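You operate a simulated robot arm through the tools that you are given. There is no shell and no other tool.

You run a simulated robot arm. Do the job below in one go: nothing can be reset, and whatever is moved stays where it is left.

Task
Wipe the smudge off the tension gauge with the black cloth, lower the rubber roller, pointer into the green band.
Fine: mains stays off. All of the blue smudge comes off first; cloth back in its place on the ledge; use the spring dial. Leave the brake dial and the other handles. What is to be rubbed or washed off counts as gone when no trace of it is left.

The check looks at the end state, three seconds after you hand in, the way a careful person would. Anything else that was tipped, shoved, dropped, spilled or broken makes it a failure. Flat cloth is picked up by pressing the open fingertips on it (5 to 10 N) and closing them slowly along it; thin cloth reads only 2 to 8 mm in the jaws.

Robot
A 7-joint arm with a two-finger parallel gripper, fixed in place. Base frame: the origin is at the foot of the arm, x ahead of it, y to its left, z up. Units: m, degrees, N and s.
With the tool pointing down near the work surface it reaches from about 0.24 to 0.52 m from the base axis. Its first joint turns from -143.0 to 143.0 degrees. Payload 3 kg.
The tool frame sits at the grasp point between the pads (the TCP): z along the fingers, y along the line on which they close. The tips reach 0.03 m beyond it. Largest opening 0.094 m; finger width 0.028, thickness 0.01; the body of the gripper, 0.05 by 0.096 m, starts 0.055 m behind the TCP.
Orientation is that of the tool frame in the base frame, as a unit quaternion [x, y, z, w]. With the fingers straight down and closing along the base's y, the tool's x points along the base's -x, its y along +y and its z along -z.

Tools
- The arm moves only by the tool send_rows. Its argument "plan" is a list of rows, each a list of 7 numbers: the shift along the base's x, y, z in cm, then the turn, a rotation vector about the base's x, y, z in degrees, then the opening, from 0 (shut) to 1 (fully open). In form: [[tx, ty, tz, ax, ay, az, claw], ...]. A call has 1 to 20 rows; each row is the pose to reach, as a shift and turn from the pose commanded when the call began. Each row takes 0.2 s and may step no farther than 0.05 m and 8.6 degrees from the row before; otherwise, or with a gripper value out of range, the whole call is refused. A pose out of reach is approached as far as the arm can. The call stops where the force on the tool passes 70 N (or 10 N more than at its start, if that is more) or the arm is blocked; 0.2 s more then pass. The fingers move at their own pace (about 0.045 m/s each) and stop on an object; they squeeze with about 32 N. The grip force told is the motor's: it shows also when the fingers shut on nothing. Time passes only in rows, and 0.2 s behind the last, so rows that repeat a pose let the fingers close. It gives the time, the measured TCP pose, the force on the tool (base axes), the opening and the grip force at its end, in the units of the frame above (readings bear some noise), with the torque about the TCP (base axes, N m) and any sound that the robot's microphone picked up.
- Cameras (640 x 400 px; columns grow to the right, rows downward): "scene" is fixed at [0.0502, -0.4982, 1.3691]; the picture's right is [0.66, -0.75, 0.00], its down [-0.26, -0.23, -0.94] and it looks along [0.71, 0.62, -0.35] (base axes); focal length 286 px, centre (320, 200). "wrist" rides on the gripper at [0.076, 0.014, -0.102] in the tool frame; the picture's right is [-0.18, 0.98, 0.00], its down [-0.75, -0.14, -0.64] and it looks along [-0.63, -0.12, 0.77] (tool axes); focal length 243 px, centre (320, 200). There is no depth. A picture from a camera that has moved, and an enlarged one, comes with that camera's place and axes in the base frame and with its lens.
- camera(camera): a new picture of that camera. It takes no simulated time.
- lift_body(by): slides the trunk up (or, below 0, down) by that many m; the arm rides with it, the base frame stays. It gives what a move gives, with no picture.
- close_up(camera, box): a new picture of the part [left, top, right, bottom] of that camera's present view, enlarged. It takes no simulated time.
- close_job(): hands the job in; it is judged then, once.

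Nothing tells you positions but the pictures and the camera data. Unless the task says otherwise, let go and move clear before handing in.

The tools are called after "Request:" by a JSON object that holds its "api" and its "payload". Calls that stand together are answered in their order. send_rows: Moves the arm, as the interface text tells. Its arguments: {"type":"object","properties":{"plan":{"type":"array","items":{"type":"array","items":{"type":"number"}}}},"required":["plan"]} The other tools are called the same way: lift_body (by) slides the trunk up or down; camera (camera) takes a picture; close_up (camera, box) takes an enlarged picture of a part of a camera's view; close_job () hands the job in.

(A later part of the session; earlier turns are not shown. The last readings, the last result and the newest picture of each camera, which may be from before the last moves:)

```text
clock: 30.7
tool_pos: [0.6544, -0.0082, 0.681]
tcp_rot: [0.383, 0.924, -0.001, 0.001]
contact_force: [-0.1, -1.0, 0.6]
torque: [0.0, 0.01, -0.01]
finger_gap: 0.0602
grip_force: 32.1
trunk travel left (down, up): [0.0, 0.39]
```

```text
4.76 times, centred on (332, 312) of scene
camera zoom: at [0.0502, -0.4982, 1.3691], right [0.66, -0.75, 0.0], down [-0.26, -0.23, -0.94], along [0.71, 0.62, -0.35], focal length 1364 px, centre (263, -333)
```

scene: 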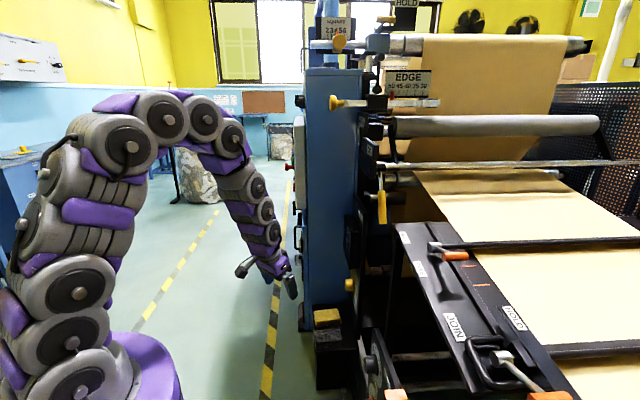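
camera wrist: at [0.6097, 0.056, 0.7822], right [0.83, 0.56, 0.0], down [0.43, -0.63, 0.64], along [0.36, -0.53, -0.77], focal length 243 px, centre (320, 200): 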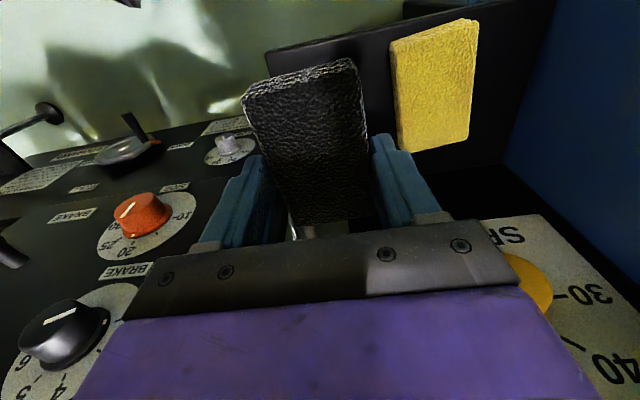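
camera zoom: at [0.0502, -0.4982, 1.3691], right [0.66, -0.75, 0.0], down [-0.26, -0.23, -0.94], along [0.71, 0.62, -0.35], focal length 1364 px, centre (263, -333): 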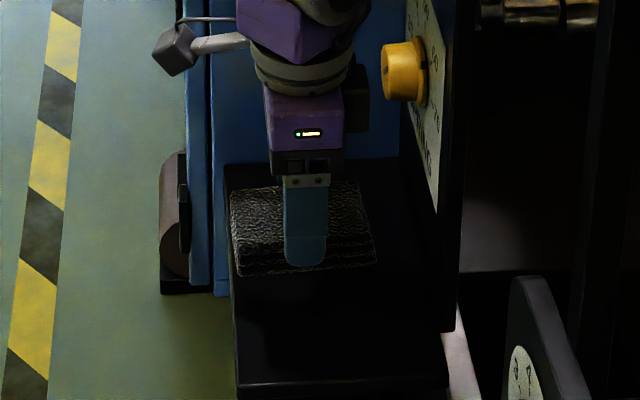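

The pad is held firmly. I'll back away from the panel, raise, and pitch up beside the gauge to get an unobstructed look at the smudge before wiping.

Request:
{"api": "send_rows", "payload": {"plan": [[-2.5, 1.0, 2.5, 0, 0, 0, 0.3], [-5, 2.0, 5.5, 0, 0, 0, 0.3], [-7.5, 2.0, 9, -4, -4, 0, 0.3], [-9.5, 2.0, 13, -9, -9, 0, 0.3], [-11.5, 1.8, 17, -14.5, -14.5, 0, 0.3], [-13.5, 1.6, 21, -20, -20, 0, 0.3], [-15.5, 1.3, 25, -25.5, -25.5, 0, 0.3], [-17.2, 1.0, 29, -31, -31, 0, 0.3], [-18.8, 0.8, 31.9, -35.36, -35.36, 0, 0.3], [-18.8, 0.8, 31.9, -35.36, -35.36, 0, 0.3]]}}

Request:
{"api": "camera", "payload": {"camera": "wrist"}}

```text
clock: 32.9
tool_pos: [0.4635, -0.008, 0.9866]
tcp_rot: [0.36, 0.837, -0.168, 0.376]
contact_force: [-0.6, 0.2, 0.2]
torque: [0.03, -0.01, 0.0]
finger_gap: 0.0595
grip_force: 31.7
trunk travel left (down, up): [0.0, 0.39]
```

```text
taken
camera wrist: at [0.3865, 0.0941, 0.9965], right [0.8, 0.58, 0.13], down [-0.08, -0.1, 0.99], along [0.59, -0.81, -0.03], focal length 243 px, centre (320, 200)
```

wrist: 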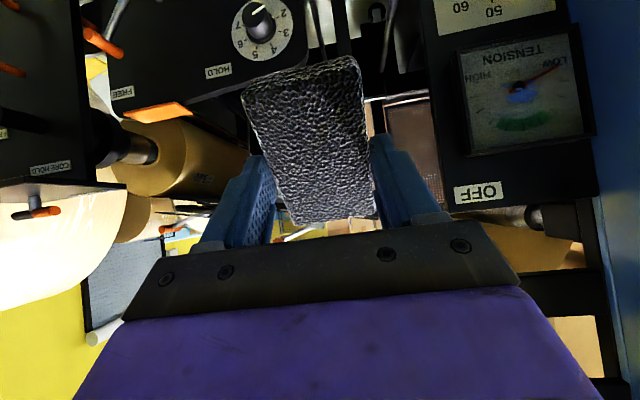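

Request:
{"api": "close_up", "payload": {"camera": "wrist", "box": [450, 20, 610, 160]}}

Request:
{"api": "close_up", "payload": {"camera": "wrist", "box": [485, 60, 565, 140]}}

```text
2.86 times, centred on (530, 90) of wrist
camera zoom: at [0.3865, 0.0941, 0.9965], right [0.8, 0.58, 0.13], down [-0.08, -0.1, 0.99], along [0.59, -0.81, -0.03], focal length 693 px, centre (-280, 514)
```

zoom: 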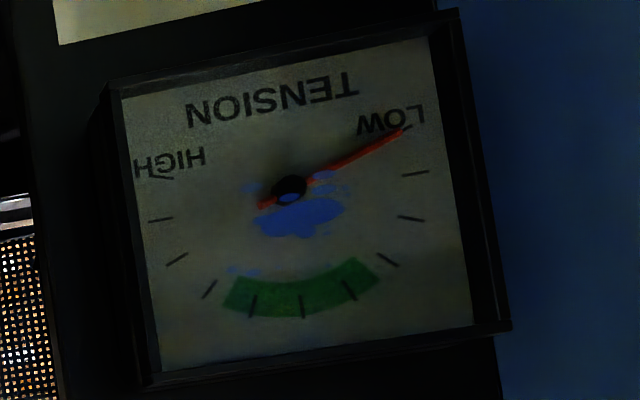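

```text
5.00 times, centred on (525, 100) of wrist
camera zoom: at [0.3865, 0.0941, 0.9965], right [0.8, 0.58, 0.13], down [-0.08, -0.1, 0.99], along [0.59, -0.81, -0.03], focal length 1213 px, centre (-705, 700)
```

zoom: 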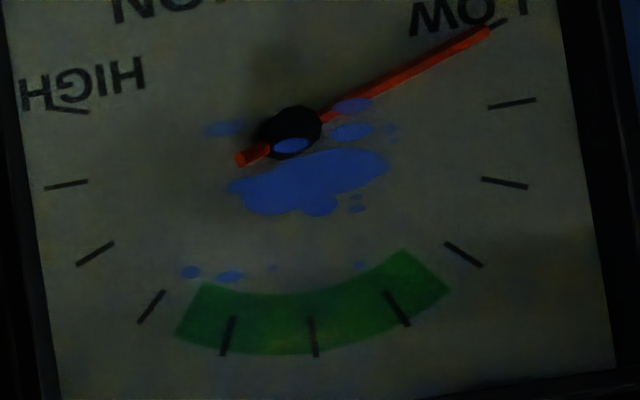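

The smudge is clear now: a main blue patch just above the pointer hub, with small specks around it and next to the green band. It spans about 6×5 cm, centred near 0.563 along the panel at height 0.888. I'll let the arm settle before lining up.

Request:
{"api": "send_rows", "payload": {"plan": [[0, 0, 0, 0, 0, 0, 0.3], [0, 0, 0, 0, 0, 0, 0.3]]}}

```text
clock: 33.5
tool_pos: [0.4646, -0.0092, 0.9883]
tcp_rot: [0.358, 0.837, -0.169, 0.378]
contact_force: [-0.1, 1.4, -0.2]
torque: [-0.01, 0.03, -0.02]
finger_gap: 0.0596
grip_force: 32.0
trunk travel left (down, up): [0.0, 0.39]
```

Request:
{"api": "send_rows", "payload": {"plan": [[3.6, 1.3, -1.2, 0, 0, 0, 0.3], [7.2, 2.6, -2.6, -5, -5, 0, 0.3], [10.8, 3.9, -4.2, -10, -10, 0, 0.3], [14.4, 5.2, -5.8, -15, -15, 0, 0.3], [18.0, 6.5, -7.4, -20, -20, 0, 0.3], [21.6, 7.7, -9.0, -25, -25, 0, 0.3], [25.2, 8.9, -10.3, -28.3, -28.3, 0, 0.3], [25.2, 8.9, -10.3, -28.3, -28.3, 0, 0.3], [25.2, 8.9, -10.3, -28.3, -28.3, 0, 0.3]]}}

Request:
{"api": "camera", "payload": {"camera": "wrist"}}

Request:
{"api": "camera", "payload": {"camera": "scene"}}

Request:
{"api": "close_up", "payload": {"camera": "scene", "box": [280, 170, 400, 290]}}

```text
clock: 35.5
tool_pos: [0.7181, 0.0862, 0.8968]
tcp_rot: [0.271, 0.652, -0.271, 0.655]
contact_force: [-0.3, 0.8, -0.8]
torque: [0.03, -0.01, 0.03]
finger_gap: 0.0592
grip_force: 32.4
trunk travel left (down, up): [0.0, 0.39]
```

```text
taken
camera wrist: at [0.6559, 0.1701, 0.819], right [0.69, 0.69, 0.19], down [-0.56, 0.36, 0.75], along [0.46, -0.62, 0.63], focal length 243 px, centre (320, 200)
```

wrist: 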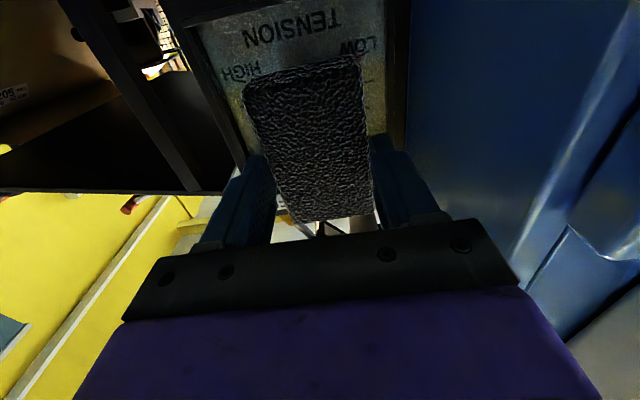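

```text
taken
```

scene: 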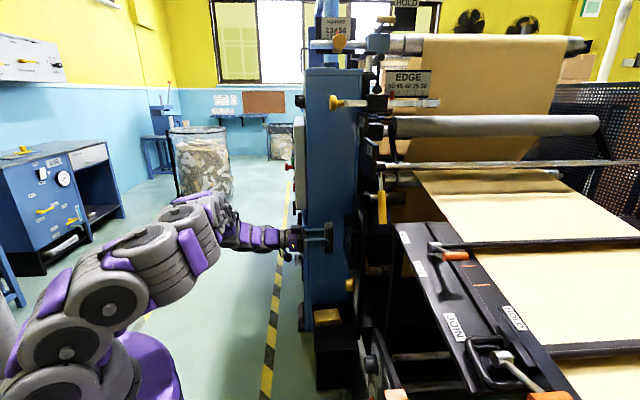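

```text
3.33 times, centred on (340, 230) of scene
camera zoom: at [0.0502, -0.4982, 1.3691], right [0.66, -0.75, 0.0], down [-0.26, -0.23, -0.94], along [0.71, 0.62, -0.35], focal length 955 px, centre (253, 100)
```

zoom: 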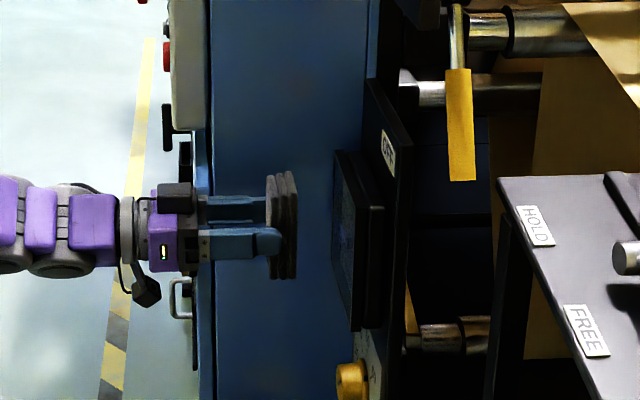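

The tool points squarely at the gauge with the pad's flat face toward the glass. I'll centre it and move in to within a couple of centimetres.

Request:
{"api": "send_rows", "payload": {"plan": [[-0.4, -0.4, -1.4, 0, 0, 0, 0.3], [0.7, -1.5, -1.4, 0, 0, 0, 0.3], [1.9, -2.7, -1.4, 0, 0, 0, 0.3], [3.1, -3.95, -1.4, 0, 0, 0, 0.3], [3.1, -3.95, -1.4, 0, 0, 0, 0.3]]}}

Request:
{"api": "close_up", "payload": {"camera": "scene", "box": [290, 180, 390, 280]}}

Request:
{"api": "camera", "payload": {"camera": "wrist"}}

```text
clock: 36.7
tool_pos: [0.7491, 0.0479, 0.8826]
tcp_rot: [0.27, 0.652, -0.271, 0.655]
contact_force: [-3.8, 2.4, 0.4]
torque: [-0.08, -0.14, 0.06]
finger_gap: 0.059
grip_force: 31.9
trunk travel left (down, up): [0.0, 0.39]
```

```text
4.00 times, centred on (340, 230) of scene
camera zoom: at [0.0502, -0.4982, 1.3691], right [0.66, -0.75, 0.0], down [-0.26, -0.23, -0.94], along [0.71, 0.62, -0.35], focal length 1146 px, centre (240, 80)
```

zoom: 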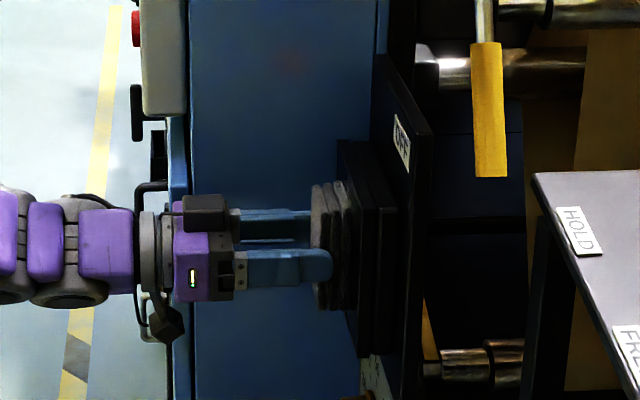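

```text
taken
camera wrist: at [0.6869, 0.1313, 0.8053], right [0.69, 0.7, 0.18], down [-0.56, 0.36, 0.75], along [0.46, -0.62, 0.63], focal length 243 px, centre (320, 200)
```

wrist: 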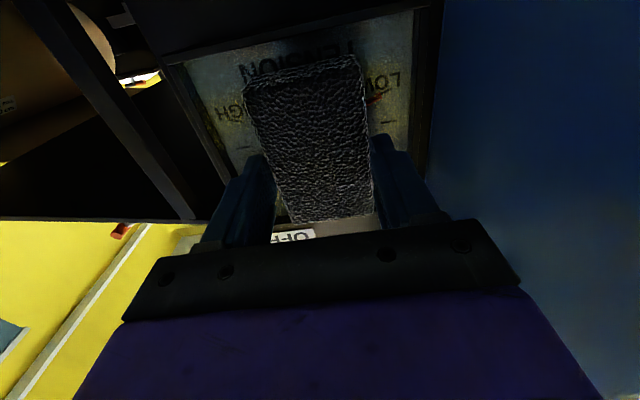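

The pad is already touching the glass at about 4.5 N and sits flat. I'll press slightly more and check the force before wiping.

Request:
{"api": "send_rows", "payload": {"plan": [[0.07, -0.07, 0, 0, 0, 0, 0.3], [0.07, -0.07, 0, 0, 0, 0, 0.3]]}}

```text
clock: 37.3
tool_pos: [0.7499, 0.0478, 0.8808]
tcp_rot: [0.269, 0.652, -0.27, 0.655]
contact_force: [-9.2, 4.6, 0.8]
torque: [-0.13, -0.09, -0.01]
finger_gap: 0.0591
grip_force: 32.3
trunk travel left (down, up): [0.0, 0.39]
```

I'm pressing at about 10 N. Now I'll wipe in overlapping strokes across the smudge area.

Request:
{"api": "send_rows", "payload": {"plan": [[-0.57, -0.57, 0.3, 0, 0, 0, 0.3], [-1.13, -1.13, 0.6, 0, 0, 0, 0.3], [-1.7, -1.7, 0.9, 0, 0, 0, 0.3], [-2.26, -2.26, 1.2, 0, 0, 0, 0.3], [-1.7, -1.7, 1.4, 0, 0, 0, 0.3], [-1.13, -1.13, 1.6, 0, 0, 0, 0.3], [-0.57, -0.57, 1.8, 0, 0, 0, 0.3], [0, 0, 2.0, 0, 0, 0, 0.3], [0.57, 0.57, 2.0, 0, 0, 0, 0.3], [0, 0, 1.6, 0, 0, 0, 0.3], [-0.57, -0.57, 1.2, 0, 0, 0, 0.3], [-1.13, -1.13, 0.8, 0, 0, 0, 0.3], [-1.7, -1.7, 0.4, 0, 0, 0, 0.3], [-2.26, -2.26, 0, 0, 0, 0, 0.3], [-1.7, -1.7, -0.2, 0, 0, 0, 0.3], [-1.13, -1.13, -0.4, 0, 0, 0, 0.3], [-0.57, -0.57, -0.2, 0, 0, 0, 0.3], [0, 0, 0.2, 0, 0, 0, 0.3]]}}

Request:
{"api": "close_up", "payload": {"camera": "scene", "box": [290, 180, 390, 280]}}

Request:
{"api": "camera", "payload": {"camera": "wrist"}}

```text
clock: 41.1
tool_pos: [0.7508, 0.048, 0.8855]
tcp_rot: [0.27, 0.653, -0.27, 0.654]
contact_force: [-0.4, 1.3, -1.1]
torque: [-0.03, -0.01, 0.01]
finger_gap: 0.059
grip_force: 31.6
trunk travel left (down, up): [0.0, 0.39]
```

```text
4.00 times, centred on (340, 230) of scene
camera zoom: at [0.0502, -0.4982, 1.3691], right [0.66, -0.75, 0.0], down [-0.26, -0.23, -0.94], along [0.71, 0.62, -0.35], focal length 1146 px, centre (240, 80)
```

zoom: 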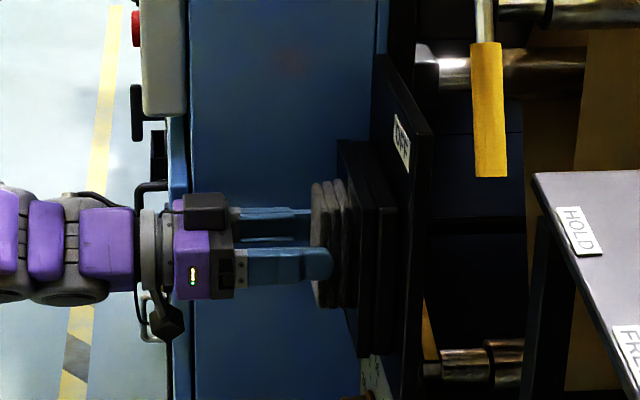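

```text
taken
camera wrist: at [0.6881, 0.132, 0.8064], right [0.69, 0.69, 0.18], down [-0.56, 0.36, 0.75], along [0.46, -0.63, 0.63], focal length 243 px, centre (320, 200)
```

wrist: 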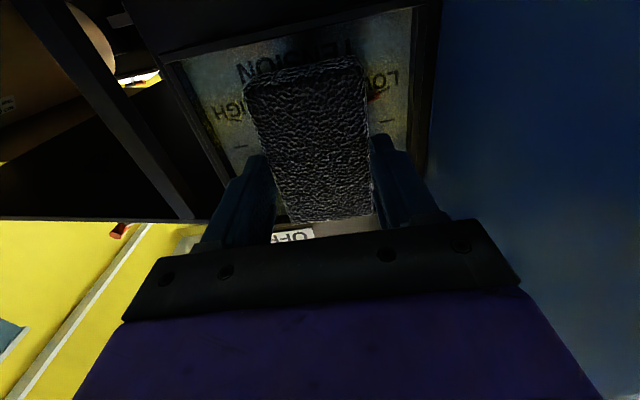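

Request:
{"api": "send_rows", "payload": {"plan": [[-2.1, 2.1, 0.3, 0, 0, 0, 0.3], [-5.5, 2.0, 1.5, 3, 3, 0, 0.3], [-9, 0.5, 3, 8, 8, 0, 0.3], [-12.5, -1.2, 4.5, 13, 13, 0, 0.3], [-16, -3, 6, 18, 18, 0, 0.3], [-19.5, -4.6, 7.3, 21.2, 21.2, 0, 0.3], [-22.8, -6.2, 8.5, 21.2, 21.2, 0, 0.3], [-22.8, -6.2, 8.5, 21.2, 21.2, 0, 0.3]]}}

Request:
{"api": "camera", "payload": {"camera": "wrist"}}

Request:
{"api": "close_up", "payload": {"camera": "wrist", "box": [460, 20, 620, 160]}}

```text
clock: 42.9
tool_pos: [0.5235, -0.0124, 0.9705]
tcp_rot: [0.331, 0.8, -0.191, 0.463]
contact_force: [0.3, 0.3, 0.4]
torque: [0.0, -0.01, 0.01]
finger_gap: 0.0587
grip_force: 32.1
trunk travel left (down, up): [0.0, 0.39]
```

```text
taken
camera wrist: at [0.4423, 0.0868, 0.9544], right [0.76, 0.63, 0.16], down [-0.23, 0.03, 0.97], along [0.61, -0.78, 0.16], focal length 243 px, centre (320, 200)
```

wrist: 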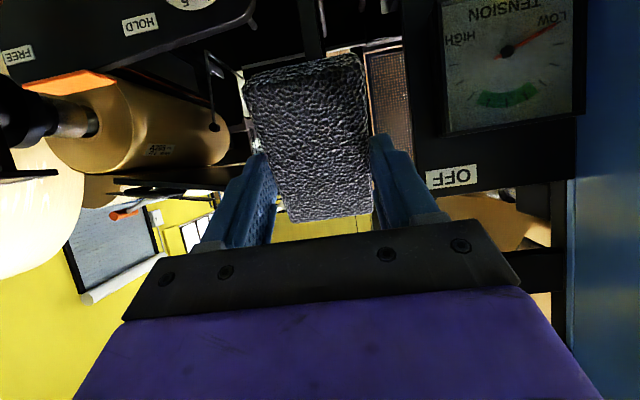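

```text
2.86 times, centred on (540, 90) of wrist
camera zoom: at [0.4423, 0.0868, 0.9544], right [0.76, 0.63, 0.16], down [-0.23, 0.03, 0.97], along [0.61, -0.78, 0.16], focal length 693 px, centre (-309, 514)
```

zoom: 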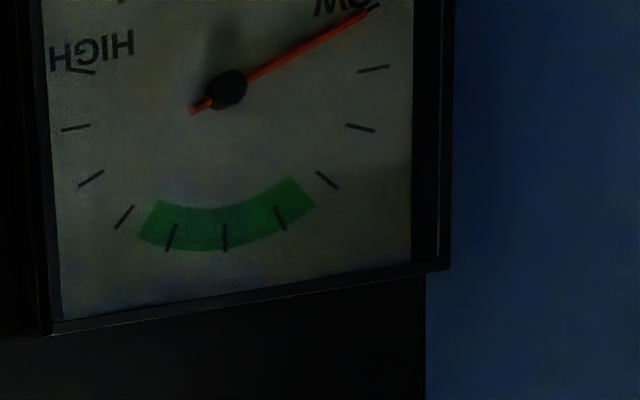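

The smudge looks gone. I'll zoom in tightly to make sure no faint traces remain.

Request:
{"api": "close_up", "payload": {"camera": "wrist", "box": [470, 30, 530, 90]}}

Request:
{"api": "close_up", "payload": {"camera": "wrist", "box": [450, 60, 520, 130]}}

Request:
{"api": "close_up", "payload": {"camera": "wrist", "box": [510, 0, 590, 80]}}

Request:
{"api": "close_up", "payload": {"camera": "wrist", "box": [510, 50, 590, 130]}}

Request:
{"api": "close_up", "payload": {"camera": "wrist", "box": [430, 0, 510, 80]}}

```text
6.67 times, centred on (500, 60) of wrist
camera zoom: at [0.4423, 0.0868, 0.9544], right [0.76, 0.63, 0.16], down [-0.23, 0.03, 0.97], along [0.61, -0.78, 0.16], focal length 1618 px, centre (-880, 1133)
```

zoom: 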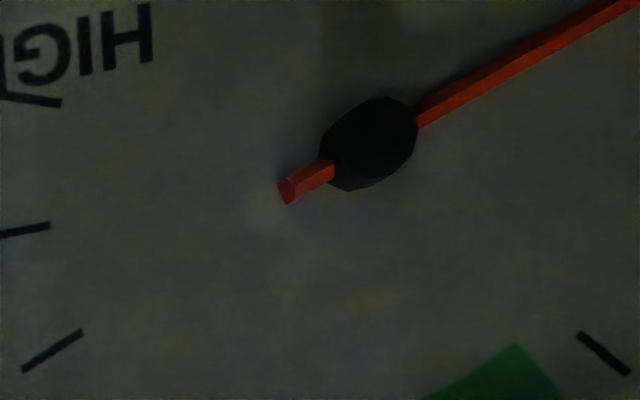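

```text
5.71 times, centred on (485, 95) of wrist
camera zoom: at [0.4423, 0.0868, 0.9544], right [0.76, 0.63, 0.16], down [-0.23, 0.03, 0.97], along [0.61, -0.78, 0.16], focal length 1386 px, centre (-623, 800)
```

zoom: 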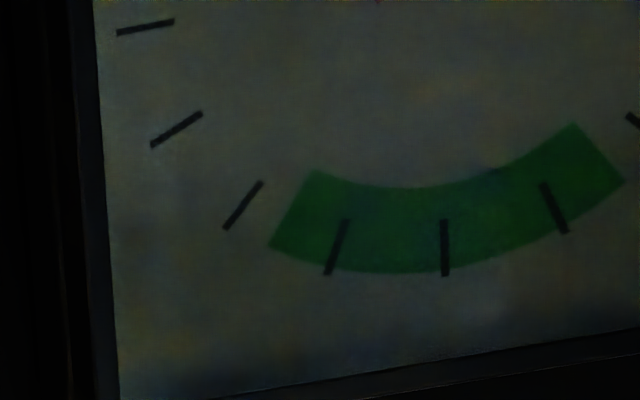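

```text
5.00 times, centred on (550, 40) of wrist
camera zoom: at [0.4423, 0.0868, 0.9544], right [0.76, 0.63, 0.16], down [-0.23, 0.03, 0.97], along [0.61, -0.78, 0.16], focal length 1213 px, centre (-830, 1000)
```

zoom: 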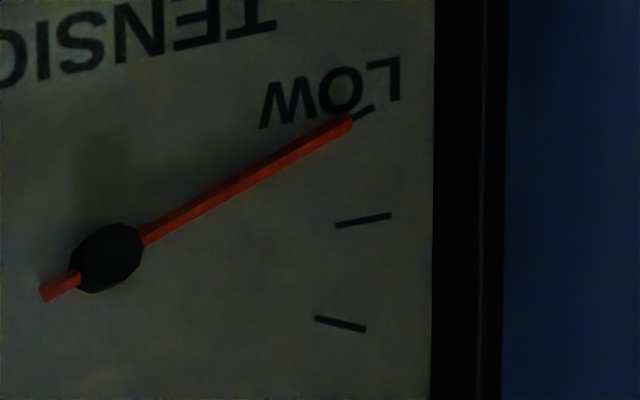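

```text
5.00 times, centred on (550, 90) of wrist
camera zoom: at [0.4423, 0.0868, 0.9544], right [0.76, 0.63, 0.16], down [-0.23, 0.03, 0.97], along [0.61, -0.78, 0.16], focal length 1213 px, centre (-830, 750)
```

zoom: 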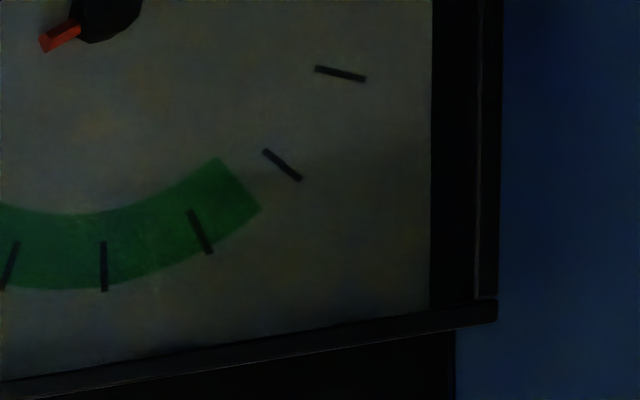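

```text
5.00 times, centred on (470, 40) of wrist
camera zoom: at [0.4423, 0.0868, 0.9544], right [0.76, 0.63, 0.16], down [-0.23, 0.03, 0.97], along [0.61, -0.78, 0.16], focal length 1213 px, centre (-430, 1000)
```

zoom: 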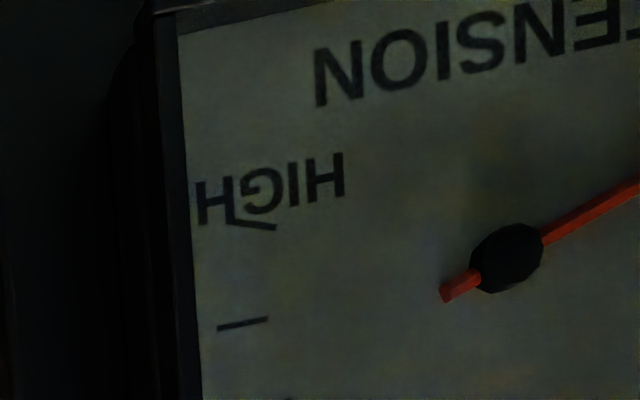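

One possible darker notch sits on the upper edge of the green band, so I'll enlarge that spot further.

Request:
{"api": "close_up", "payload": {"camera": "wrist", "box": [503, 80, 527, 100]}}

Request:
{"api": "close_up", "payload": {"camera": "wrist", "box": [536, 70, 560, 90]}}

Request:
{"api": "close_up", "payload": {"camera": "wrist", "box": [470, 75, 510, 105]}}

```text
16.00 times, centred on (515, 90) of wrist
camera zoom: at [0.4423, 0.0868, 0.9544], right [0.76, 0.63, 0.16], down [-0.23, 0.03, 0.97], along [0.61, -0.78, 0.16], focal length 3882 px, centre (-2800, 1960)
```

zoom: 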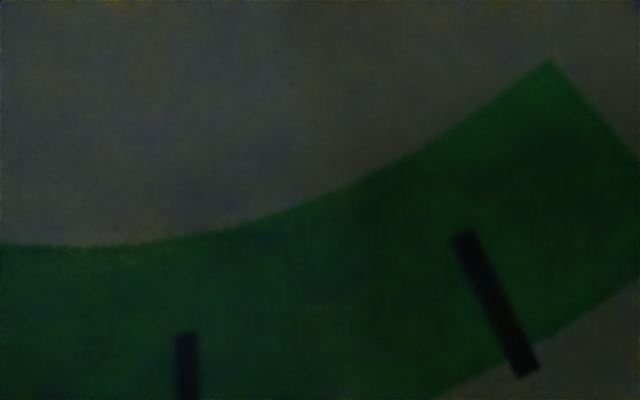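

```text
16.00 times, centred on (548, 80) of wrist
camera zoom: at [0.4423, 0.0868, 0.9544], right [0.76, 0.63, 0.16], down [-0.23, 0.03, 0.97], along [0.61, -0.78, 0.16], focal length 3882 px, centre (-3328, 2120)
```

zoom: 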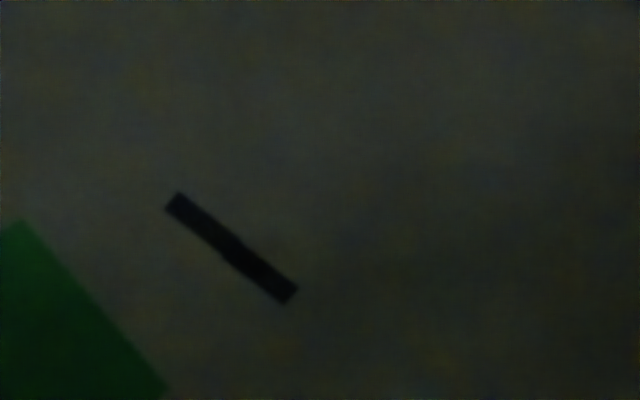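

```text
13.33 times, centred on (490, 90) of wrist
camera zoom: at [0.4423, 0.0868, 0.9544], right [0.76, 0.63, 0.16], down [-0.23, 0.03, 0.97], along [0.61, -0.78, 0.16], focal length 3235 px, centre (-1947, 1667)
```

zoom: 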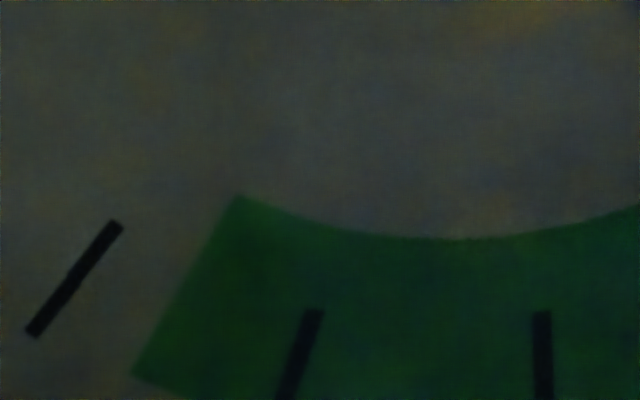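

The glass is clean with no blue left anywhere. Now I'll take the cloth back, pitching down to vertical and hovering above its original spot on the ledge.

Request:
{"api": "send_rows", "payload": {"plan": [[1.2, 0.5, -2, 5.3, 5.3, 0, 0.3], [2.4, 1.0, -4, 10.6, 10.6, 0, 0.3], [3.6, 1.5, -6, 15.9, 15.9, 0, 0.3], [4.8, 2.0, -8, 21.2, 21.2, 0, 0.3], [6.0, 2.5, -10, 26.5, 26.5, 0, 0.3], [7.2, 3.0, -12, 31.8, 31.8, 0, 0.3], [8.4, 3.4, -14.5, 37.1, 37.1, 0, 0.3], [9.65, 3.8, -17, 42.4, 42.4, 0, 0.3], [9.65, 3.8, -17, 42.4, 42.4, 0, 0.3]]}}

Request:
{"api": "camera", "payload": {"camera": "wrist"}}

```text
clock: 44.9
tool_pos: [0.6199, 0.0237, 0.798]
tcp_rot: [0.384, 0.923, 0.0, 0.001]
contact_force: [0.6, 0.9, 0.0]
torque: [-0.02, 0.01, -0.01]
finger_gap: 0.0588
grip_force: 31.9
trunk travel left (down, up): [0.0, 0.39]
```

```text
taken
camera wrist: at [0.5758, 0.0882, 0.8994], right [0.83, 0.56, 0.0], down [0.43, -0.63, 0.64], along [0.36, -0.53, -0.77], focal length 243 px, centre (320, 200)
```

wrist: 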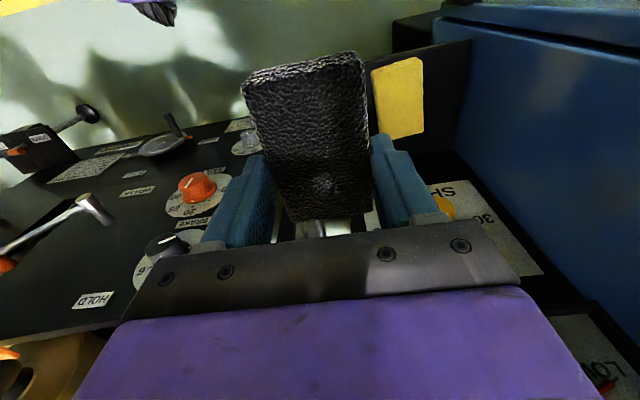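

Request:
{"api": "send_rows", "payload": {"plan": [[1.2, -1.1, -2, 0, 0, 0, 0.3], [2.4, -2.3, -4.5, 0, 0, 0, 0.3], [3.45, -3.4, -7.5, 0, 0, 0, 0.3], [3.45, -3.4, -11, 0, 0, 0, 0.3], [3.45, -3.4, -14.5, 0, 0, 0, 0.3], [3.45, -3.4, -17, 0, 0, 0, 0.3], [3.45, -3.4, -18.5, 0, 0, 0, 0.3], [3.45, -3.4, -18.5, 0, 0, 0, 0.3]]}}

Request:
{"api": "close_up", "payload": {"camera": "scene", "box": [300, 290, 364, 354]}}

Request:
{"api": "camera", "payload": {"camera": "wrist"}}

```text
clock: 46.7
tool_pos: [0.6533, -0.0108, 0.6143]
tcp_rot: [0.383, 0.924, -0.002, 0.002]
contact_force: [-0.4, 0.2, -0.3]
torque: [0.01, -0.03, 0.0]
finger_gap: 0.0586
grip_force: 32.0
trunk travel left (down, up): [0.0, 0.39]
```

```text
6.25 times, centred on (332, 322) of scene
camera zoom: at [0.0502, -0.4982, 1.3691], right [0.66, -0.75, 0.0], down [-0.26, -0.23, -0.94], along [0.71, 0.62, -0.35], focal length 1790 px, centre (245, -562)
```

zoom: 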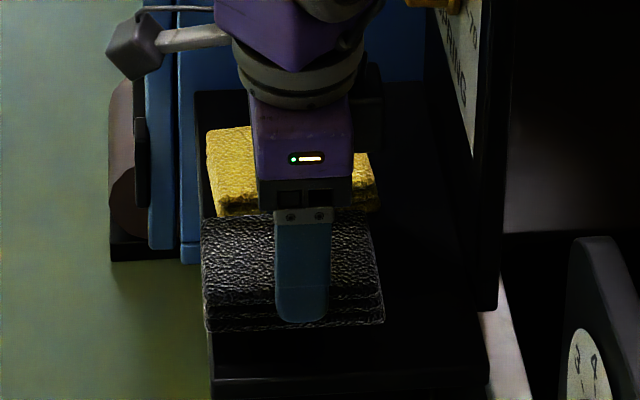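

```text
taken
camera wrist: at [0.6097, 0.054, 0.7154], right [0.83, 0.56, 0.0], down [0.43, -0.63, 0.64], along [0.36, -0.53, -0.76], focal length 243 px, centre (320, 200)
```

wrist: 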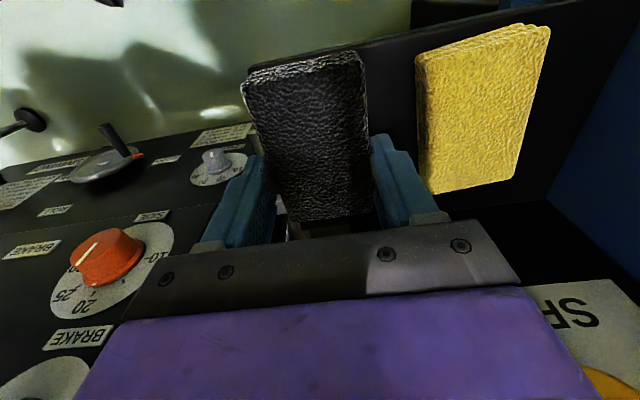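

The pad slid about 5 mm back in the grip while wiping, so I'll compensate with a small shift toward the panel and lower until it touches the ledge.

Request:
{"api": "send_rows", "payload": {"plan": [[0.47, -0.3, -0.5, 0, 0, 0, 0.3], [0.47, -0.3, -1.0, 0, 0, 0, 0.3], [0.47, -0.3, -1.5, 0, 0, 0, 0.3], [0.47, -0.3, -1.8, 0, 0, 0, 0.3], [0.47, -0.3, -1.8, 0, 0, 0, 0.3]]}}

Request:
{"api": "close_up", "payload": {"camera": "scene", "box": [300, 300, 364, 364]}}

```text
clock: 47.9
tool_pos: [0.6584, -0.0133, 0.5965]
tcp_rot: [0.383, 0.924, -0.001, 0.002]
contact_force: [-0.2, -0.1, -0.8]
torque: [-0.05, 0.02, -0.02]
finger_gap: 0.0591
grip_force: 32.2
trunk travel left (down, up): [0.0, 0.39]
```

```text
6.25 times, centred on (332, 332) of scene
camera zoom: at [0.0502, -0.4982, 1.3691], right [0.66, -0.75, 0.0], down [-0.26, -0.23, -0.94], along [0.71, 0.62, -0.35], focal length 1790 px, centre (245, -625)
```

zoom: 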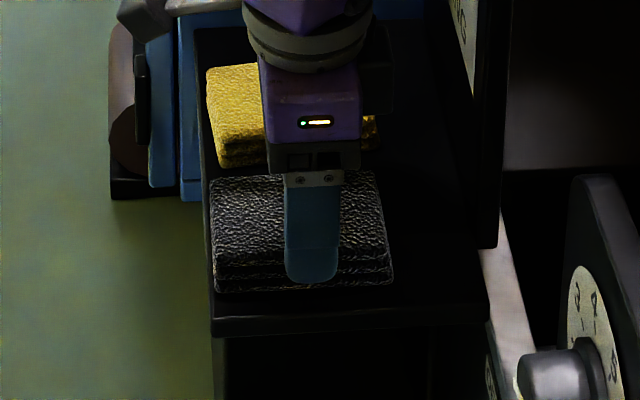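

Request:
{"api": "send_rows", "payload": {"plan": [[0, 0, -0.1, 0, 0, 0, 0.3], [0, 0, -0.2, 0, 0, 0, 0.3], [0, 0, -0.3, 0, 0, 0, 0.3], [0, 0, -0.3, 0, 0, 0, 0.3]]}}

```text
clock: 48.9
tool_pos: [0.6571, -0.0135, 0.5935]
tcp_rot: [0.383, 0.924, -0.002, 0.002]
contact_force: [-0.1, -0.2, -0.7]
torque: [0.0, -0.03, 0.02]
finger_gap: 0.0588
grip_force: 31.5
trunk travel left (down, up): [0.0, 0.39]
```

Request:
{"api": "send_rows", "payload": {"plan": [[0, 0, -0.1, 0, 0, 0, 0.3], [0, 0, -0.2, 0, 0, 0, 0.3], [0, 0, -0.3, 0, 0, 0, 0.3], [0, 0, -0.3, 0, 0, 0, 0.3]]}}

Request:
{"api": "close_up", "payload": {"camera": "scene", "box": [300, 300, 364, 364]}}

```text
clock: 49.9
tool_pos: [0.6575, -0.0138, 0.591]
tcp_rot: [0.384, 0.923, -0.001, 0.002]
contact_force: [-3.0, -1.3, 16.0]
torque: [-0.05, 0.05, 0.04]
finger_gap: 0.059
grip_force: 31.9
trunk travel left (down, up): [0.0, 0.39]
```

```text
6.25 times, centred on (332, 332) of scene
camera zoom: at [0.0502, -0.4982, 1.3691], right [0.66, -0.75, 0.0], down [-0.26, -0.23, -0.94], along [0.71, 0.62, -0.35], focal length 1790 px, centre (245, -625)
```

zoom: 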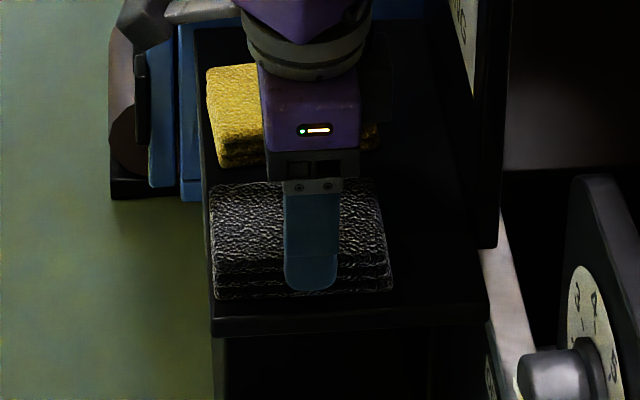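

The pad has touched down on the ledge. I'll ease the pressure off and open the jaws slowly.

Request:
{"api": "send_rows", "payload": {"plan": [[0, 0, 0.08, 0, 0, 0, 0.3], [0, 0, 0.08, 0, 0, 0, 0.6], [0, 0, 0.08, 0, 0, 0, 0.64], [0, 0, 0.08, 0, 0, 0, 0.67], [0, 0, 0.08, 0, 0, 0, 0.71], [0, 0, 0.08, 0, 0, 0, 0.75], [0, 0, 0.08, 0, 0, 0, 0.8], [0, 0, 0.08, 0, 0, 0, 0.85], [0, 0, 0.08, 0, 0, 0, 0.88], [0, 0, 0.08, 0, 0, 0, 0.88]]}}

Request:
{"api": "close_up", "payload": {"camera": "scene", "box": [300, 300, 364, 364]}}

Request:
{"api": "camera", "payload": {"camera": "wrist"}}

```text
clock: 52.1
tool_pos: [0.6583, -0.0131, 0.5918]
tcp_rot: [0.384, 0.923, -0.001, 0.002]
contact_force: [-0.2, 0.2, 0.3]
torque: [0.03, -0.01, -0.02]
finger_gap: 0.0827
grip_force: 0.1
trunk travel left (down, up): [0.0, 0.39]
```

```text
6.25 times, centred on (332, 332) of scene
camera zoom: at [0.0502, -0.4982, 1.3691], right [0.66, -0.75, 0.0], down [-0.26, -0.23, -0.94], along [0.71, 0.62, -0.35], focal length 1790 px, centre (245, -625)
```

zoom: 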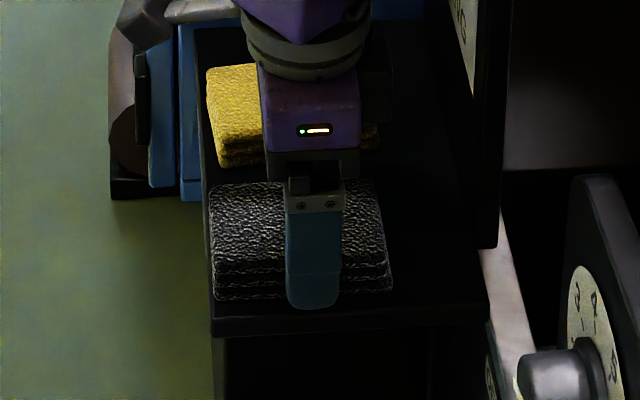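

```text
taken
camera wrist: at [0.6137, 0.0512, 0.6921], right [0.83, 0.56, 0.0], down [0.43, -0.63, 0.64], along [0.36, -0.53, -0.76], focal length 243 px, centre (320, 200)
```

wrist: 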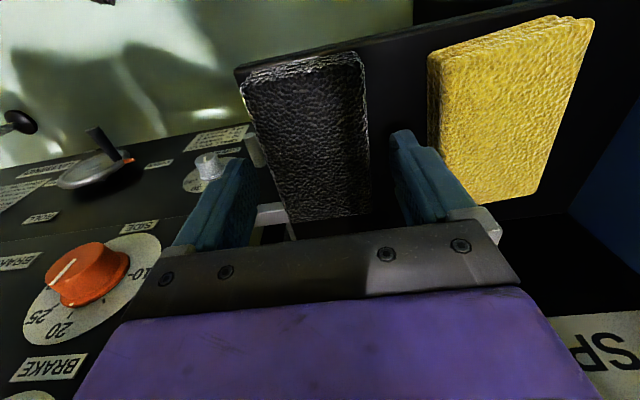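

The cloth is back in its place on the ledge. I'll lift straight up and confirm it stays put.

Request:
{"api": "send_rows", "payload": {"plan": [[0, 0, 1, 0, 0, 0, 0.88], [0, 0, 3, 0, 0, 0, 0.88], [0, 0, 6, 0, 0, 0, 0.88], [-1.5, 1.5, 10, 0, 0, 0, 0.88], [-3.5, 3.5, 14, 0, 0, 0, 0.88], [-6, 6, 18, 0, 0, 0, 0.88], [-6, 6, 18, 0, 0, 0, 0.88]]}}

Request:
{"api": "close_up", "payload": {"camera": "scene", "box": [300, 300, 364, 364]}}

Request:
{"api": "camera", "payload": {"camera": "wrist"}}

```text
refused: row 6 steps farther than a row can; nothing moved
```

```text
6.25 times, centred on (332, 332) of scene
camera zoom: at [0.0502, -0.4982, 1.3691], right [0.66, -0.75, 0.0], down [-0.26, -0.23, -0.94], along [0.71, 0.62, -0.35], focal length 1790 px, centre (245, -625)
```

zoom: 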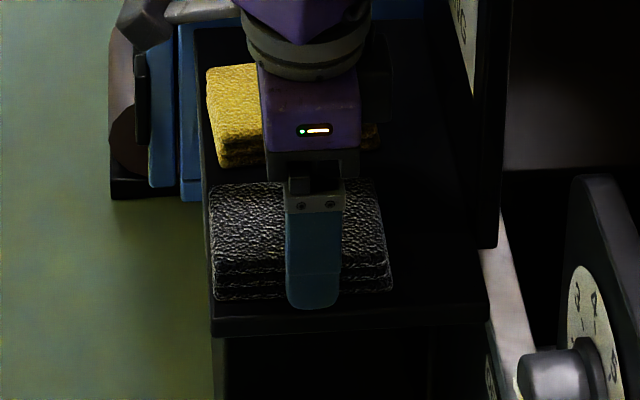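

```text
taken
camera wrist: at [0.6137, 0.0512, 0.6921], right [0.83, 0.56, 0.0], down [0.43, -0.63, 0.64], along [0.36, -0.53, -0.76], focal length 243 px, centre (320, 200)
```

wrist: 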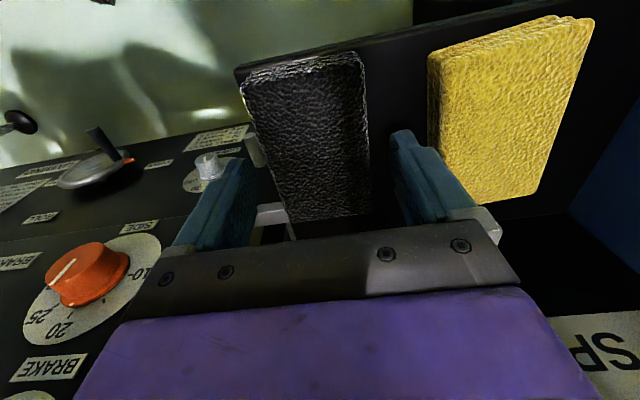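

That plan was refused because one step was too long, so nothing moved. I'll resend it with shorter steps.

Request:
{"api": "send_rows", "payload": {"plan": [[0, 0, 1, 0, 0, 0, 0.88], [0, 0, 3, 0, 0, 0, 0.88], [0, 0, 6, 0, 0, 0, 0.88], [-1.5, 1.5, 9.5, 0, 0, 0, 0.88], [-3.3, 3.3, 13, 0, 0, 0, 0.88], [-5, 5, 16.5, 0, 0, 0, 0.88], [-6, 6, 19, 0, 0, 0, 0.88], [-6, 6, 19, 0, 0, 0, 0.88]]}}

Request:
{"api": "close_up", "payload": {"camera": "scene", "box": [300, 300, 364, 364]}}

Request:
{"api": "camera", "payload": {"camera": "wrist"}}

```text
clock: 53.9
tool_pos: [0.5955, 0.047, 0.7813]
tcp_rot: [0.383, 0.924, -0.002, 0.001]
contact_force: [-0.1, -0.5, 0.3]
torque: [0.02, 0.04, 0.02]
finger_gap: 0.0827
grip_force: 0.0
trunk travel left (down, up): [0.0, 0.39]
```

```text
6.25 times, centred on (332, 332) of scene
camera zoom: at [0.0502, -0.4982, 1.3691], right [0.66, -0.75, 0.0], down [-0.26, -0.23, -0.94], along [0.71, 0.62, -0.35], focal length 1790 px, centre (245, -625)
```

zoom: 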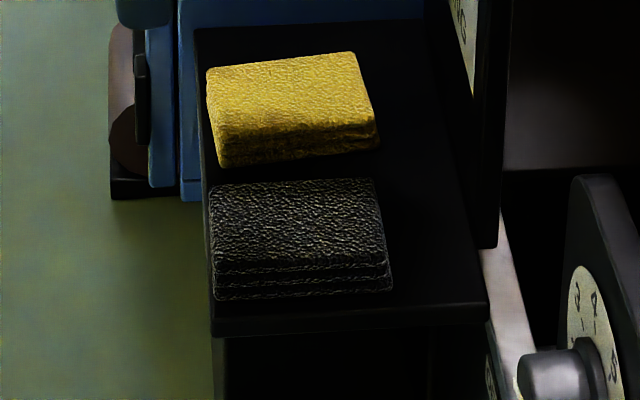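

```text
taken
camera wrist: at [0.5527, 0.1121, 0.883], right [0.83, 0.56, 0.0], down [0.43, -0.63, 0.64], along [0.36, -0.53, -0.76], focal length 243 px, centre (320, 200)
```

wrist: 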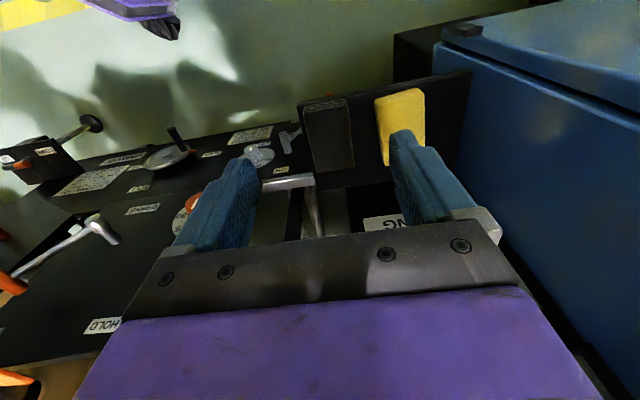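

The cloth is back where it was, with the yellow one undisturbed. Next is the roller lever, so I'll raise the trunk and take two views of it to locate the handle accurately.

Request:
{"api": "lift_body", "payload": {"by": 0.25}}

Request:
{"api": "send_rows", "payload": {"plan": [[-1.5, 1.5, 0, -5.3, -5.3, 0, 0.6], [-3, 3, 0, -10.6, -10.6, 0, 0.3], [-4.5, 4.5, 0, -15.9, -15.9, 0, 0.0], [-6, 6, 1, -21.2, -21.2, 0, 0.0], [-7, 7, 2, -26.5, -26.5, 0, 0.0], [-7.5, 7.5, 3, -31.8, -31.8, 0, 0.0], [-7.5, 7.5, 3, -35.4, -35.4, 0, 0.0], [-7.5, 7.5, 3, -35.4, -35.4, 0, 0.0]]}}

Request:
{"api": "camera", "payload": {"camera": "wrist"}}

```text
clock: 56.5
tool_pos: [0.5971, 0.0474, 1.0323]
tcp_rot: [0.383, 0.924, -0.001, 0.002]
contact_force: [0.1, 0.0, 0.7]
torque: [0.02, 0.01, -0.01]
finger_gap: 0.0831
grip_force: 0.0
trunk travel left (down, up): [-0.25, 0.14]
```

```text
clock: 58.3
tool_pos: [0.5225, 0.1227, 1.062]
tcp_rot: [0.347, 0.836, -0.162, 0.393]
contact_force: [-0.4, 0.4, -0.5]
torque: [0.02, -0.01, -0.02]
finger_gap: 0.0
grip_force: 31.9
trunk travel left (down, up): [-0.25, 0.14]
```

```text
taken
camera wrist: at [0.4418, 0.2232, 1.0677], right [0.78, 0.61, 0.14], down [-0.11, -0.09, 0.99], along [0.62, -0.79, 0.0], focal length 243 px, centre (320, 200)
```

wrist: 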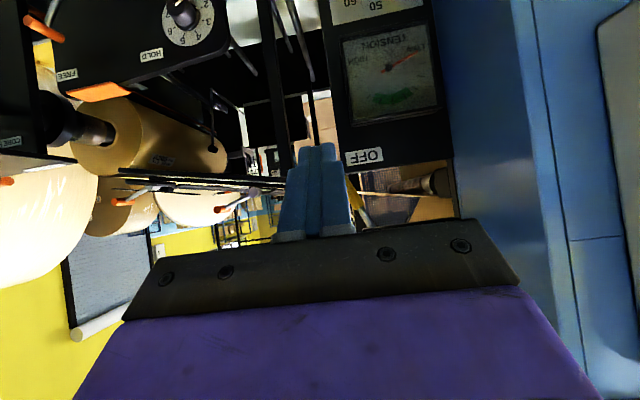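

Request:
{"api": "lift_body", "payload": {"by": 0.14}}

Request:
{"api": "send_rows", "payload": {"plan": [[0, 0, 4, 0, 0, 0, 0.0], [0, 0, 8, 0, 0, 0, 0.0], [0, 0, 12, 0, 0, 0, 0.0], [0, 0, 12, 0, 0, 0, 0.0]]}}

Request:
{"api": "camera", "payload": {"camera": "wrist"}}

Request:
{"api": "close_up", "payload": {"camera": "wrist", "box": [240, 20, 440, 180]}}

```text
clock: 60.0
tool_pos: [0.5225, 0.1227, 1.201]
tcp_rot: [0.346, 0.837, -0.162, 0.391]
contact_force: [-1.0, 1.0, -0.8]
torque: [0.01, 0.02, 0.02]
finger_gap: 0.0001
grip_force: 31.5
trunk travel left (down, up): [-0.39, 0.0]
```

```text
clock: 61.0
tool_pos: [0.522, 0.1208, 1.3206]
tcp_rot: [0.346, 0.837, -0.163, 0.392]
contact_force: [0.5, -0.4, -0.5]
torque: [0.01, 0.0, 0.01]
finger_gap: 0.0
grip_force: 31.9
trunk travel left (down, up): [-0.39, 0.0]
```

```text
taken
camera wrist: at [0.4421, 0.2227, 1.327], right [0.78, 0.61, 0.14], down [-0.11, -0.09, 0.99], along [0.62, -0.79, -0.01], focal length 243 px, centre (320, 200)
```

wrist: 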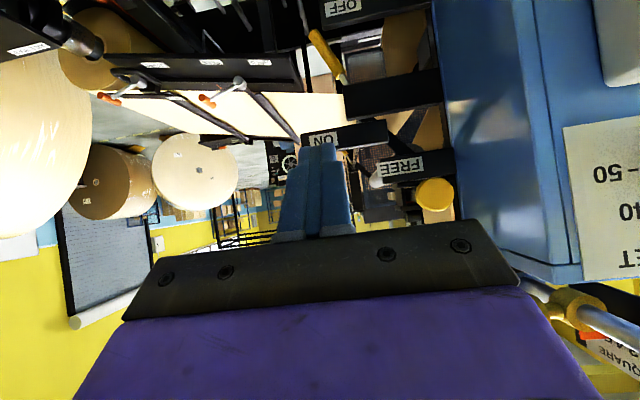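

```text
2.50 times, centred on (340, 100) of wrist
camera zoom: at [0.4421, 0.2227, 1.327], right [0.78, 0.61, 0.14], down [-0.11, -0.09, 0.99], along [0.62, -0.79, -0.01], focal length 606 px, centre (270, 450)
```

zoom: 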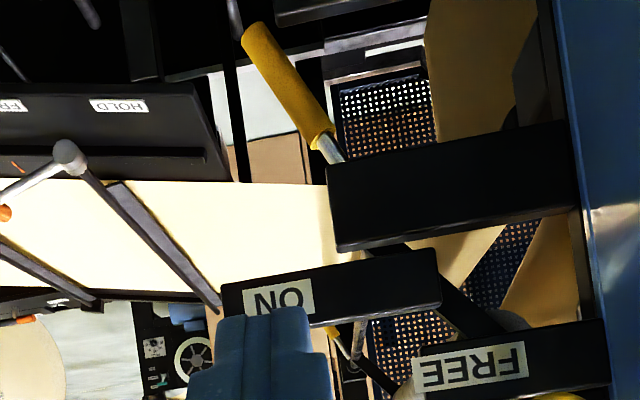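

The lever pivots near panel coordinate 0.53 at height 1.156, and the handle points 30° off straight down at a depth of about 0.626. There is an opening between the OFF panel top (z≈1.034) and the bearing block (z≈1.127) where closed fingers can reach behind the handle. I'll lower the trunk and line up in front of that opening.

Request:
{"api": "lift_body", "payload": {"by": -0.19}}

Request:
{"api": "send_rows", "payload": {"plan": [[3.0, -1.4, -0.8, -4.7, -4.7, 0, 0.0], [6.0, -2.8, -1.7, -9.4, -9.4, 0, 0.0], [9.0, -4.1, -2.5, -14.1, -14.1, 0, 0.0], [12.0, -5.4, -3.4, -18.9, -18.9, 0, 0.0], [15.0, -6.8, -4.2, -23.6, -23.6, 0, 0.0], [18.1, -8.2, -5.0, -28.3, -28.3, 0, 0.0], [18.1, -8.2, -5.0, -28.3, -28.3, 0, 0.0]]}}

Request:
{"api": "camera", "payload": {"camera": "wrist"}}

Request:
{"api": "close_up", "payload": {"camera": "scene", "box": [290, 130, 410, 250]}}

```text
clock: 63.1
tool_pos: [0.5218, 0.1212, 1.1319]
tcp_rot: [0.346, 0.837, -0.162, 0.392]
contact_force: [0.1, 0.5, 0.8]
torque: [0.01, -0.03, -0.04]
finger_gap: 0.0003
grip_force: 32.0
trunk travel left (down, up): [-0.2, 0.19]
```

```text
clock: 64.7
tool_pos: [0.7032, 0.0386, 1.0807]
tcp_rot: [0.269, 0.651, -0.27, 0.656]
contact_force: [-0.5, 0.1, 0.4]
torque: [0.01, -0.01, 0.0]
finger_gap: 0.0001
grip_force: 31.8
trunk travel left (down, up): [-0.2, 0.19]
```

```text
taken
camera wrist: at [0.6406, 0.1218, 1.0031], right [0.69, 0.7, 0.19], down [-0.56, 0.36, 0.75], along [0.45, -0.62, 0.64], focal length 243 px, centre (320, 200)
```

wrist: 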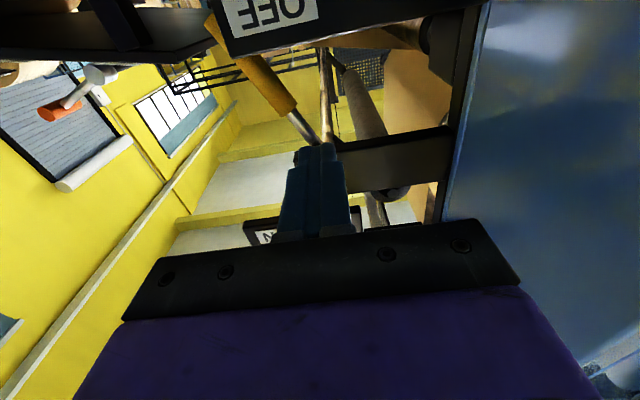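

```text
3.33 times, centred on (350, 190) of scene
camera zoom: at [0.0502, -0.4982, 1.3691], right [0.66, -0.75, 0.0], down [-0.26, -0.23, -0.94], along [0.71, 0.62, -0.35], focal length 955 px, centre (220, 233)
```

zoom: 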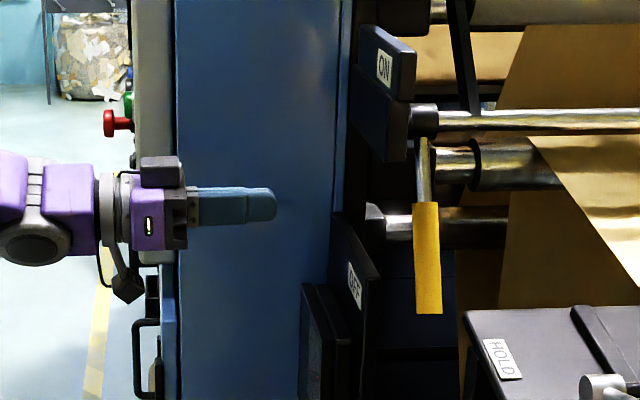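

Everything lines up: the closed fingers are centred on the opening, with about 1 cm to the handle. I'll insert straight in until the tips overlap the handle's depth.

Request:
{"api": "send_rows", "payload": {"plan": [[1.8, -1.8, 0, 0, 0, 0, 0], [3.6, -3.6, 0, 0, 0, 0, 0], [5.4, -5.4, 0, 0, 0, 0, 0], [7.0, -7.0, 0, 0, 0, 0, 0], [8.4, -8.4, 0, 0, 0, 0, 0], [9.3, -9.3, 0, 0, 0, 0, 0], [9.3, -9.3, 0, 0, 0, 0, 0]]}}

Request:
{"api": "camera", "payload": {"camera": "wrist"}}

Request:
{"api": "close_up", "payload": {"camera": "scene", "box": [290, 130, 410, 250]}}

```text
clock: 66.3
tool_pos: [0.7954, -0.054, 1.0801]
tcp_rot: [0.27, 0.651, -0.271, 0.655]
contact_force: [-0.5, -0.2, -0.2]
torque: [0.0, -0.01, -0.02]
finger_gap: 0.0
grip_force: 32.4
trunk travel left (down, up): [-0.2, 0.19]
```

```text
taken
camera wrist: at [0.7326, 0.0292, 1.0027], right [0.69, 0.7, 0.18], down [-0.56, 0.36, 0.75], along [0.46, -0.62, 0.63], focal length 243 px, centre (320, 200)
```

wrist: 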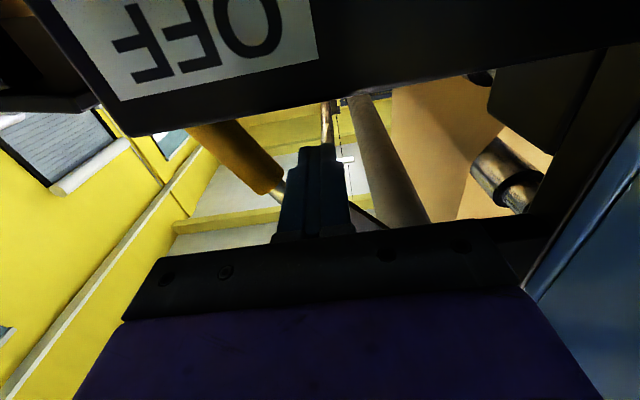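

```text
3.33 times, centred on (350, 190) of scene
camera zoom: at [0.0502, -0.4982, 1.3691], right [0.66, -0.75, 0.0], down [-0.26, -0.23, -0.94], along [0.71, 0.62, -0.35], focal length 955 px, centre (220, 233)
```

zoom: 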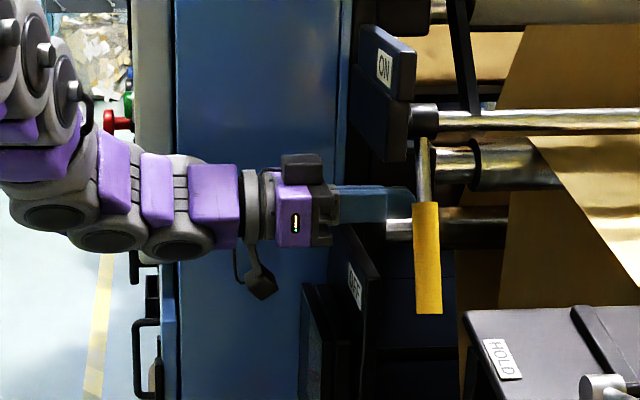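

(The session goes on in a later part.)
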